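You operate a simulated robot arm through the tools that you are given. There is no shell and no other tool. Be economical: measure what you need, move in short steps, check, and stop when the job is done.

Carry out the task below with a simulated robot arm. There is one attempt and no reset: what you move stays moved.

JOB
Put one of the tea bags from the table top in the cream bowl.

Only the result counts: the job must be done as asked and must still hold three seconds after the hand-in. Knocking over, shifting, dropping, spilling or breaking anything else fails it.

ROBOT AND FRAMES
A 5-joint arm with a two-finger parallel gripper, fixed in place. Base frame: the origin is at the foot of the arm, x ahead of it, y to its left, z up; the work surface is at about z = 0. Lengths are in m, angles in degrees, forces in N, time in s.
With the tool pointing down near the work surface it reaches from about 0.26 to 0.6 m from the base axis. Its first joint turns from -66.0 to 66.0 degrees. The tool tilts only in the upright plane through the base axis and itself; it spins freely about its own axis. Payload 1.57 kg.
The TCP is the grasp point between the finger pads, 0.03 m short of the fingertips. In the tool frame z runs along the fingers and y along their closing line. Largest opening 0.08 m; finger width 0.017, thickness 0.012; the body of the gripper, 0.04 by 0.082 m, starts 0.08 m behind the TCP.
Orientation is told as [roll, pitch, yaw] about the base's x, y, z axes, in that order, counted from this pose: with the fingers straight down and closing along the base's y, the tool's x points along the base's -x, its y along +y and its z along -z.

CONTROLS
- The arm moves only by the tool drive_tool. Its argument "deltas" is text: rows parted by semicolons, each of 5 numbers parted by spaces: the opening in per cent of the stroke, from 0 (shut) to 100 (fully open), then the shift along the tool's x, y, z in m, then the turn about the tool's z in degrees. In form: hand dx dy dz twist; .... A call has 1 to 10 rows; each row is the pose to reach, as a shift and turn from the pose commanded when the call began, along the tool's axes at that moment. A row lasts 0.2 s, in which the tool goes at most 0.05 m and 8.6 degrees; a call with a longer step from one row to the next is refused whole, and so is a gripper value outside its range. A pose out of reach is approached as far as the arm can. The call stops where the force on the tool passes 40 N (or 10 N more than at its start, if that is more) or the arm is blocked; 0.2 s more then pass. The fingers move at their own pace (about 0.153 m/s each) and stop on an object; they squeeze with about 43 N. The grip force told is the motor's: it shows also when the fingers shut on nothing. Time passes only in rows, and 0.2 s behind the last, so rows that repeat a pose let the fingers close. It gives the time, the measured TCP pose, the force on the tool (base axes), the opening and the grip force at its end, in the units of the frame above (readings bear some noise).
- Cameras (640 x 400 px; columns grow to the right, rows downward): "scene" is fixed at [0.0225, 0.3888, 0.5097]; the picture's right is [-0.85, -0.52, 0.00], its down [-0.36, 0.59, -0.72] and it looks along [0.37, -0.62, -0.69] (base axes); focal length 309 px, centre (320, 200). "wrist" rides on the gripper at [0.072, -0.007, -0.122] in the tool frame; the picture's right is [0.09, 1.00, 0.00], its down [-0.84, 0.08, -0.54] and it looks along [-0.54, 0.05, 0.84] (tool axes); focal length 238 px, centre (320, 200). There is no depth. A picture from a camera that has moved, and an enlarged one, comes with that camera's place and axes in the base frame and with its lens.
- snapshot(camera): a new picture of that camera. It takes no simulated time.
- inspect(camera, box): a new picture of the part [left, top, right, bottom] of that camera's present view, enlarged. It takes no simulated time.
- close_job(): hands the job in; it is judged then, once.

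Work in short steps. Places have to be worked out from the pictures, the camera data and where the tool is seen: move nearer, look again, correct. Check each grasp and each placing, and mend what went wrong. You have 90 turns and 36 pictures in all, those below and enlarged ones among them. Open the gripper and draw the arm clear of the work before you hand the job in, unless the task says otherwise; then end with one line.

The tools are called after "Request:" as a command line: name --argument value ..., lists and objects as JSON in quotes. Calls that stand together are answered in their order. drive_tool: Moves the arm, as the interface text tells. Its arguments: {"type":"object","properties":{"deltas":{"type":"string"}},"required":["deltas"]} The other tools are called the same way: snapshot (camera) takes a picture; inspect (camera, box) takes an enlarged picture of a part of a camera's view; close_job () hands the job in.

At the start:

```text
t: 0.0
position: [0.3014, 0.1231, 0.2522]
orientation: [0.0, 0.0, 0.0]
wrist_force: [0.4, 1.0, 0.1]
gripper_width: 0.0801
grip_force: 0.0
```

scene: 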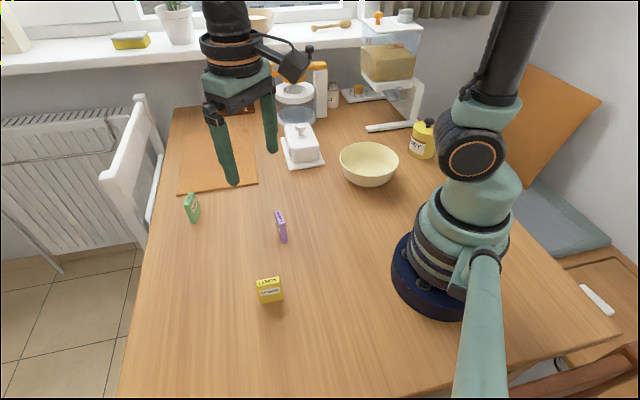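
wrist: 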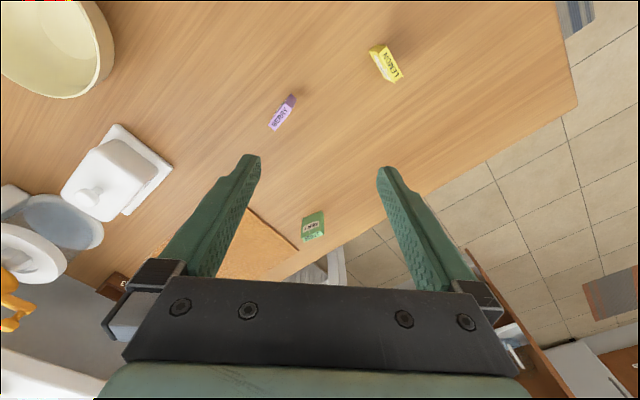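

I put the purple packet at about (0.312, 0.065) and the bowl at about (0.24, -0.21). I'll enlarge both to get the packet's size and direction.

Request:
inspect --camera "scene" --box '[240, 190, 320, 250]'

Request:
inspect --camera "wrist" --box '[240, 70, 340, 150]'

Request:
inspect --camera "scene" --box '[270, 90, 450, 210]'

```text
6.67 times, centred on (280, 220) of scene
camera zoom: at [0.0225, 0.3888, 0.5097], right [-0.85, -0.52, 0.0], down [-0.36, 0.59, -0.72], along [0.37, -0.62, -0.69], focal length 2062 px, centre (587, 67)
```

zoom: 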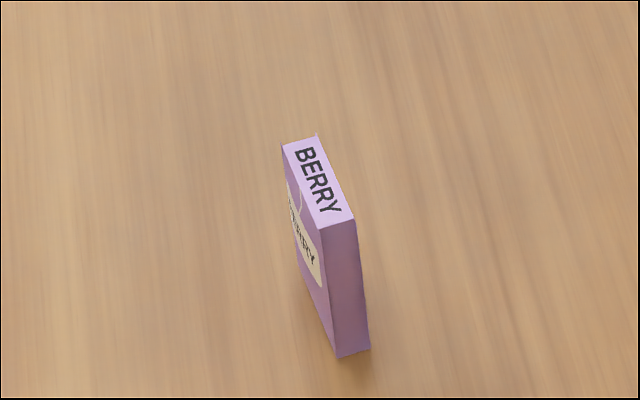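

```text
5.00 times, centred on (290, 110) of wrist
camera zoom: at [0.2283, 0.1145, 0.3736], right [-0.09, 1.0, 0.0], down [0.84, 0.08, 0.54], along [0.54, 0.05, -0.84], focal length 1192 px, centre (470, 650)
```

zoom: 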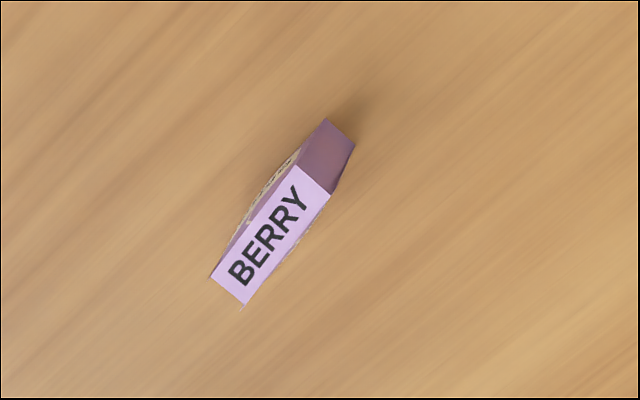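

```text
3.33 times, centred on (360, 150) of scene
camera zoom: at [0.0225, 0.3888, 0.5097], right [-0.85, -0.52, 0.0], down [-0.36, 0.59, -0.72], along [0.37, -0.62, -0.69], focal length 1031 px, centre (187, 367)
```

zoom: 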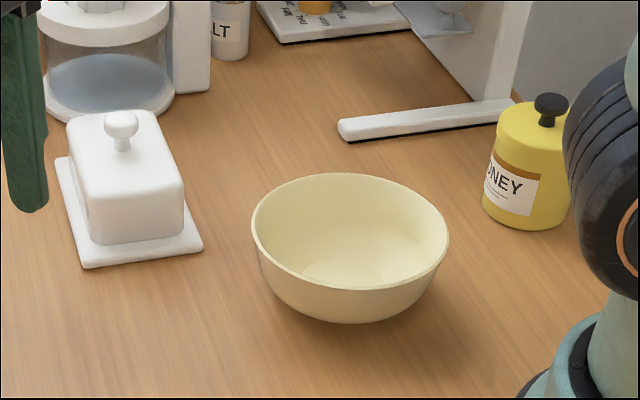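

The packet stands upright, about 0.037 × 0.011 × 0.06 m, centred at (0.307, 0.0695) with its long side at -36°. I move above it, turn 36° to match and look again.

Request:
drive_tool --deltas "100 -0.001 -0.011 0.02 7.2; 100 -0.002 -0.022 0.04 14.4; 100 -0.003 -0.033 0.06 21.6; 100 -0.0045 -0.044 0.085 28.8; 100 -0.0056 -0.0536 0.112 36; 100 -0.0056 -0.0536 0.112 36"

Request:
snapshot --camera "wrist"

Request:
inspect --camera "scene" --box '[200, 130, 360, 250]'

```text
t: 1.4
position: [0.3054, 0.0675, 0.139]
orientation: [0.1, 0.1, -36.1]
wrist_force: [-0.2, 0.2, 0.2]
gripper_width: 0.08
grip_force: 0.0
```

```text
30 pictures are left
camera wrist: at [0.2423, 0.1041, 0.2618], right [0.51, 0.86, 0.0], down [0.72, -0.43, 0.54], along [0.47, -0.28, -0.84], focal length 238 px, centre (320, 200)
```

wrist: 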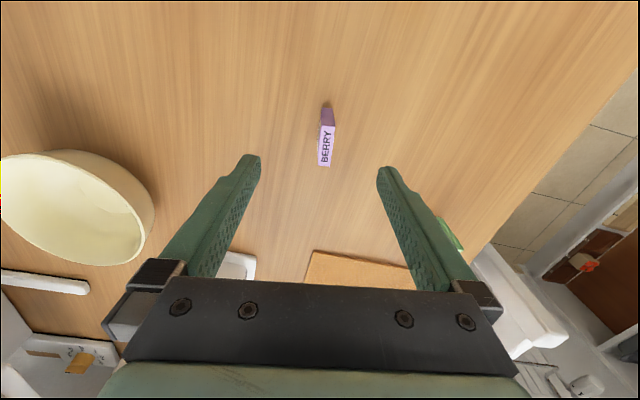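

```text
3.33 times, centred on (280, 190) of scene
camera zoom: at [0.0225, 0.3888, 0.5097], right [-0.85, -0.52, 0.0], down [-0.36, 0.59, -0.72], along [0.37, -0.62, -0.69], focal length 1031 px, centre (453, 233)
```

zoom: 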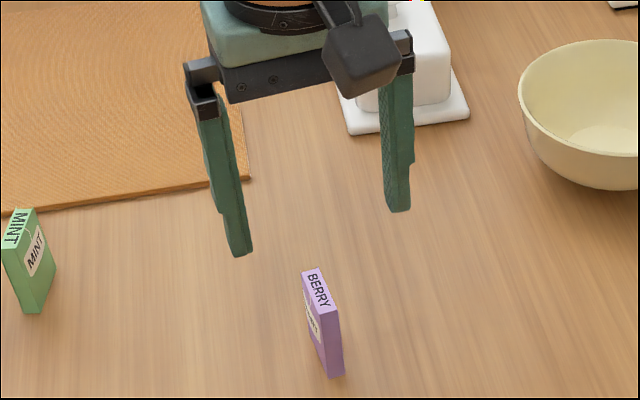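

The packet is aligned between the fingers and sits about 3 mm off centre along the closing line. I correct that, descend to a TCP height of about 0.045 and close.

Request:
drive_tool --deltas "100 -0.001 0.003 0.03 0; 100 -0.001 0.003 0.06 0; 100 -0.001 0.003 0.08 0; 100 -0.001 0.003 0.094 0; 100 -0.001 0.003 0.094 0; 50 -0.001 0.003 0.094 0; 0 -0.001 0.003 0.094 0; 0 -0.001 0.003 0.094 0; 0 -0.001 0.003 0.094 0"

Request:
snapshot --camera "wrist"

```text
t: 3.4
position: [0.3113, 0.0708, 0.0448]
orientation: [0.0, 0.0, -36.0]
wrist_force: [-0.8, -0.3, 0.1]
gripper_width: 0.0145
grip_force: 30.6
```

```text
28 pictures are left
camera wrist: at [0.2481, 0.107, 0.167], right [0.51, 0.86, 0.0], down [0.72, -0.43, 0.54], along [0.47, -0.28, -0.84], focal length 238 px, centre (320, 200)
```

wrist: 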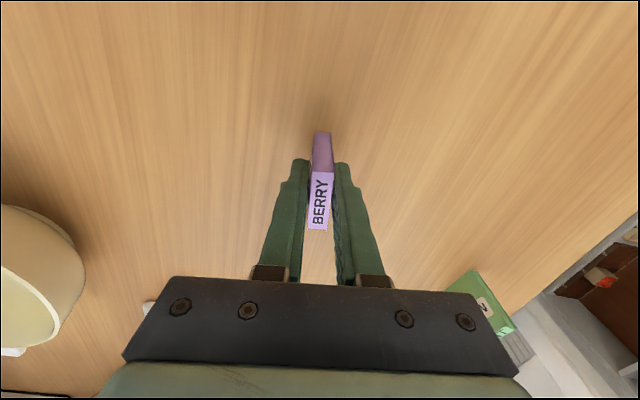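

The packet is between the pads at 14.5 mm opening with force on it. I lift it straight up.

Request:
drive_tool --deltas "0 0 0 0 0; 0 0 0 -0.02 0; 0 0 0 -0.05 0; 0 0 0 -0.085 0; 0 0 0 -0.12 0; 0 0 0 -0.14 0; 0 0 0 -0.14 0"

Request:
snapshot --camera "scene"

```text
t: 5.0
position: [0.3097, 0.0722, 0.1869]
orientation: [0.0, 0.0, -36.0]
wrist_force: [-0.2, -0.3, 0.8]
gripper_width: 0.0144
grip_force: 30.1
```

```text
27 pictures are left
```

scene: 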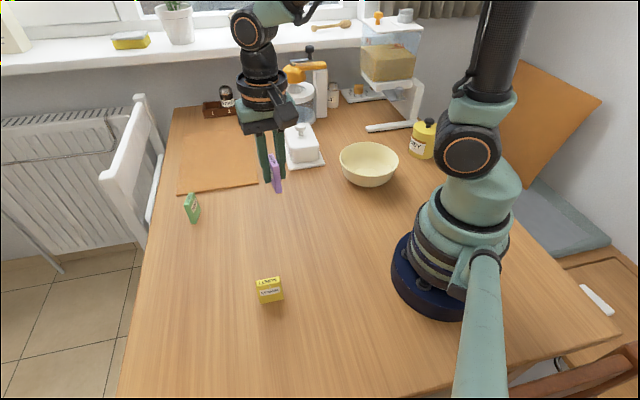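

The packet is held clear of the table. I carry it level, at z 0.187, to above the bowl at (0.244, -0.220).

Request:
drive_tool --deltas "0 -0.0131 -0.0306 0 0; 0 -0.0262 -0.0611 0 0; 0 -0.0393 -0.0917 0 0; 0 -0.0524 -0.1222 0 0; 0 -0.0656 -0.1528 0 0; 0 -0.0787 -0.1833 0 0; 0 -0.0918 -0.2139 0 0; 0 -0.1049 -0.2444 0 0; 0 -0.118 -0.275 0 0; 0 -0.118 -0.275 0 0"

Request:
snapshot --camera "scene"

Request:
snapshot --camera "wrist"

```text
t: 7.2
position: [0.241, -0.2217, 0.1832]
orientation: [0.1, 0.0, -36.1]
wrist_force: [0.2, 0.6, -0.2]
gripper_width: 0.0141
grip_force: 31.2
```

```text
26 pictures are left
```

scene: 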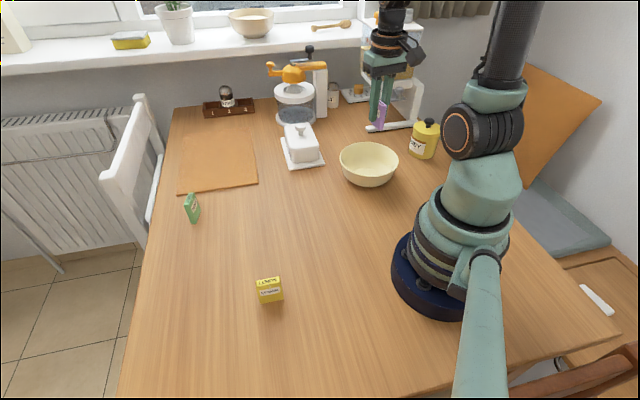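

```text
25 pictures are left
camera wrist: at [0.1781, -0.1853, 0.3058], right [0.51, 0.86, 0.0], down [0.72, -0.43, 0.54], along [0.47, -0.28, -0.84], focal length 238 px, centre (320, 200)
```

wrist: 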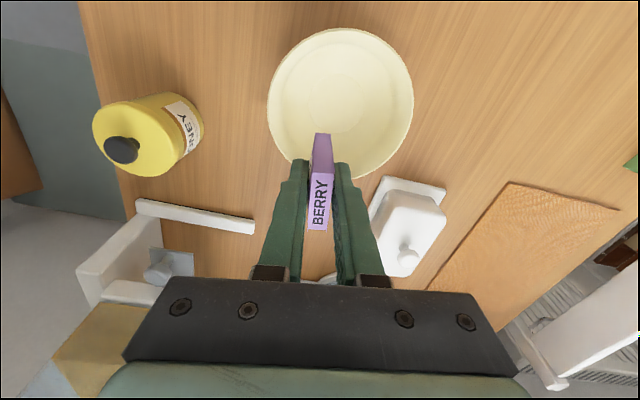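

Combining both views, the bowl rim is higher (about 0.065) and its centre nearer, at about (0.232, -0.194). I shift over that, come down part of the way and check.

Request:
drive_tool --deltas "0 0.012 0.009 0 0; 0 0.0238 0.0174 0 0; 0 0.0238 0.0174 0.02 0; 0 0.0238 0.0174 0.045 0; 0 0.0238 0.0174 0.045 0"

Request:
inspect --camera "scene" --box '[270, 90, 450, 210]'

Request:
snapshot --camera "wrist"

```text
t: 8.4
position: [0.2352, -0.1927, 0.1408]
orientation: [0.0, 0.1, -36.0]
wrist_force: [-0.9, 0.0, -0.3]
gripper_width: 0.0145
grip_force: 30.5
```

```text
3.33 times, centred on (360, 150) of scene
camera zoom: at [0.0225, 0.3888, 0.5097], right [-0.85, -0.52, 0.0], down [-0.36, 0.59, -0.72], along [0.37, -0.62, -0.69], focal length 1031 px, centre (187, 367)
```

zoom: 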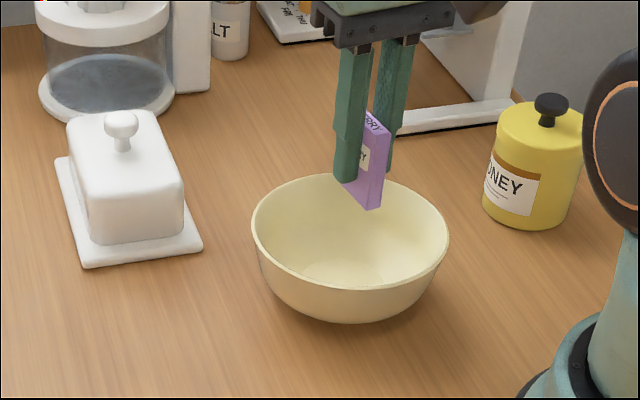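

```text
23 pictures are left
camera wrist: at [0.172, -0.1566, 0.2629], right [0.51, 0.86, 0.0], down [0.72, -0.43, 0.54], along [0.47, -0.28, -0.84], focal length 238 px, centre (320, 200)
```

wrist: 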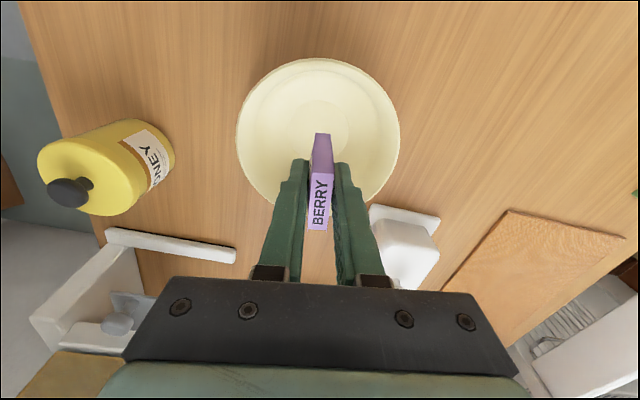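

The new view puts the bowl centre at about (0.229, -0.192), within 7 mm of the tool. I trim that and lower to about z 0.073.

Request:
drive_tool --deltas "0 0.005 -0.003 0.01 0; 0 0.005 -0.003 0.03 0; 0 0.005 -0.003 0.05 0; 0 0.005 -0.003 0.06 0; 0 0.005 -0.003 0.068 0; 0 0.005 -0.003 0.068 0"

Request:
inspect --camera "scene" --box '[270, 90, 450, 210]'

Request:
snapshot --camera "wrist"

```text
t: 9.8
position: [0.2284, -0.1929, 0.0738]
orientation: [0.0, 0.0, -36.0]
wrist_force: [0.4, -0.4, -0.7]
gripper_width: 0.0145
grip_force: 29.7
```

```text
3.33 times, centred on (360, 150) of scene
camera zoom: at [0.0225, 0.3888, 0.5097], right [-0.85, -0.52, 0.0], down [-0.36, 0.59, -0.72], along [0.37, -0.62, -0.69], focal length 1031 px, centre (187, 367)
```

zoom: 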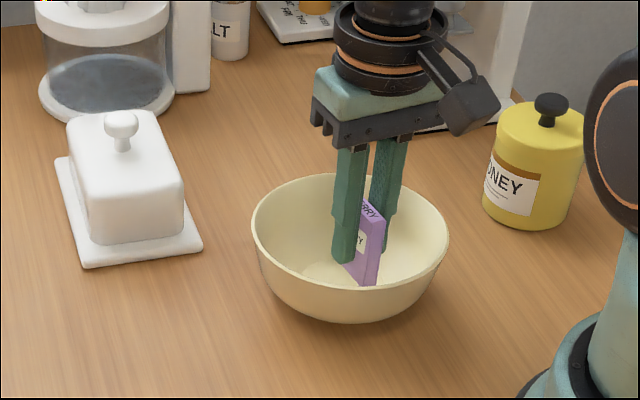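

```text
21 pictures are left
camera wrist: at [0.1657, -0.1563, 0.1958], right [0.51, 0.86, 0.0], down [0.72, -0.43, 0.54], along [0.47, -0.28, -0.84], focal length 238 px, centre (320, 200)
```

wrist: 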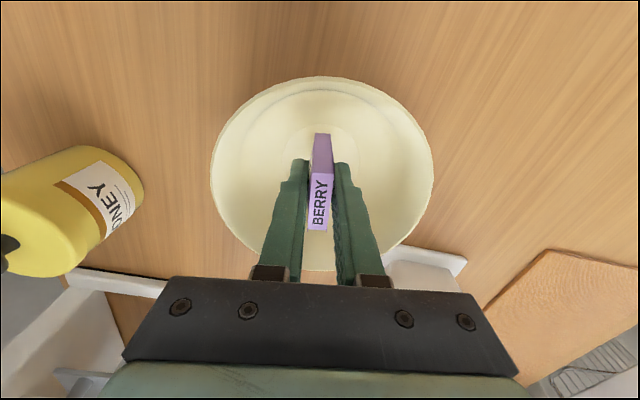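

The packet is inside the bowl, centred, with the fingers clear of the rim. I lower 8 mm more, open partly and rise straight up.

Request:
drive_tool --deltas "0 0 0 0.008 0; 0 0 0 0.008 0; 22 0 0 0.008 0; 40 0 0 0.008 0; 40 0 0 0.008 0; 40 0 0 0.008 0"

Request:
drive_tool --deltas "40 0 0 -0.015 0; 40 0 0 -0.04 0; 40 0 0 -0.08 0; 40 0 0 -0.12 0; 40 0 0 -0.15 0; 40 0 0 -0.15 0"

Request:
snapshot --camera "scene"

Request:
snapshot --camera "wrist"

```text
t: 11.2
position: [0.2285, -0.1934, 0.0654]
orientation: [0.1, 0.0, -36.0]
wrist_force: [-0.4, 0.0, 0.5]
gripper_width: 0.032
grip_force: 0.1
```

```text
t: 12.6
position: [0.2298, -0.1975, 0.2147]
orientation: [-0.2, 0.0, -36.1]
wrist_force: [-0.6, 0.5, -0.5]
gripper_width: 0.0322
grip_force: 0.2
```

```text
20 pictures are left
```

scene: 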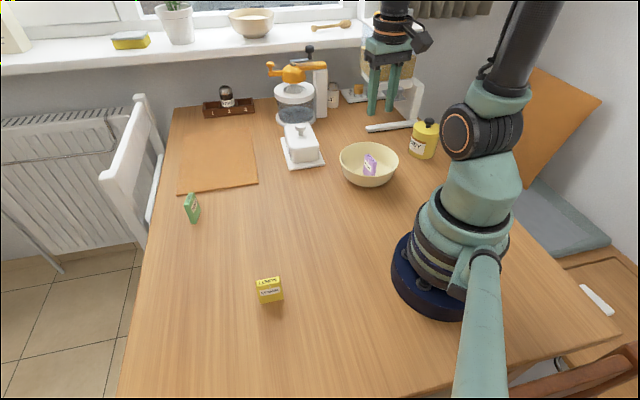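

```text
19 pictures are left
camera wrist: at [0.1664, -0.1611, 0.3369], right [0.51, 0.86, 0.0], down [0.72, -0.43, 0.54], along [0.47, -0.28, -0.84], focal length 238 px, centre (320, 200)
```

wrist: 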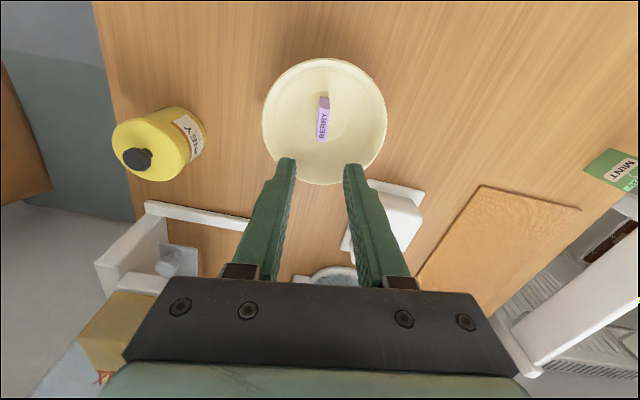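

The packet stands in the bowl, and nothing else has moved. I draw the arm away at height, back toward the start.

Request:
drive_tool --deltas "60 0.01 0.03 0 0; 80 0.02 0.06 0 0; 100 0.03 0.09 0 0; 100 0.04 0.12 0 0; 100 0.05 0.15 0 0; 100 0.06 0.18 0 0; 100 0.06 0.18 0 0; 100 0.06 0.18 0 0"

Request:
snapshot --camera "scene"

```text
t: 14.4
position: [0.2865, -0.0129, 0.216]
orientation: [0.0, 0.0, -36.0]
wrist_force: [0.0, -0.3, 0.0]
gripper_width: 0.0798
grip_force: 0.1
```

```text
18 pictures are left
```

scene: 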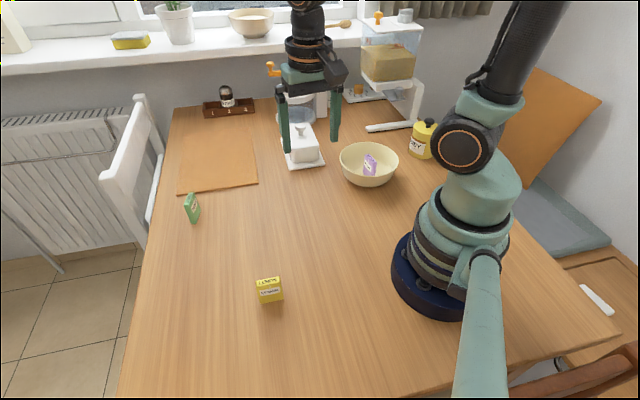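

The packet rests in the bowl, the gripper is open and the arm is clear, so I hand the job in.

Request:
close_job

```text
The job is handed in.
```

The purple berry tea bag is standing in the cream bowl on the table; nothing else was disturbed, and the open gripper is clear of the bowl.
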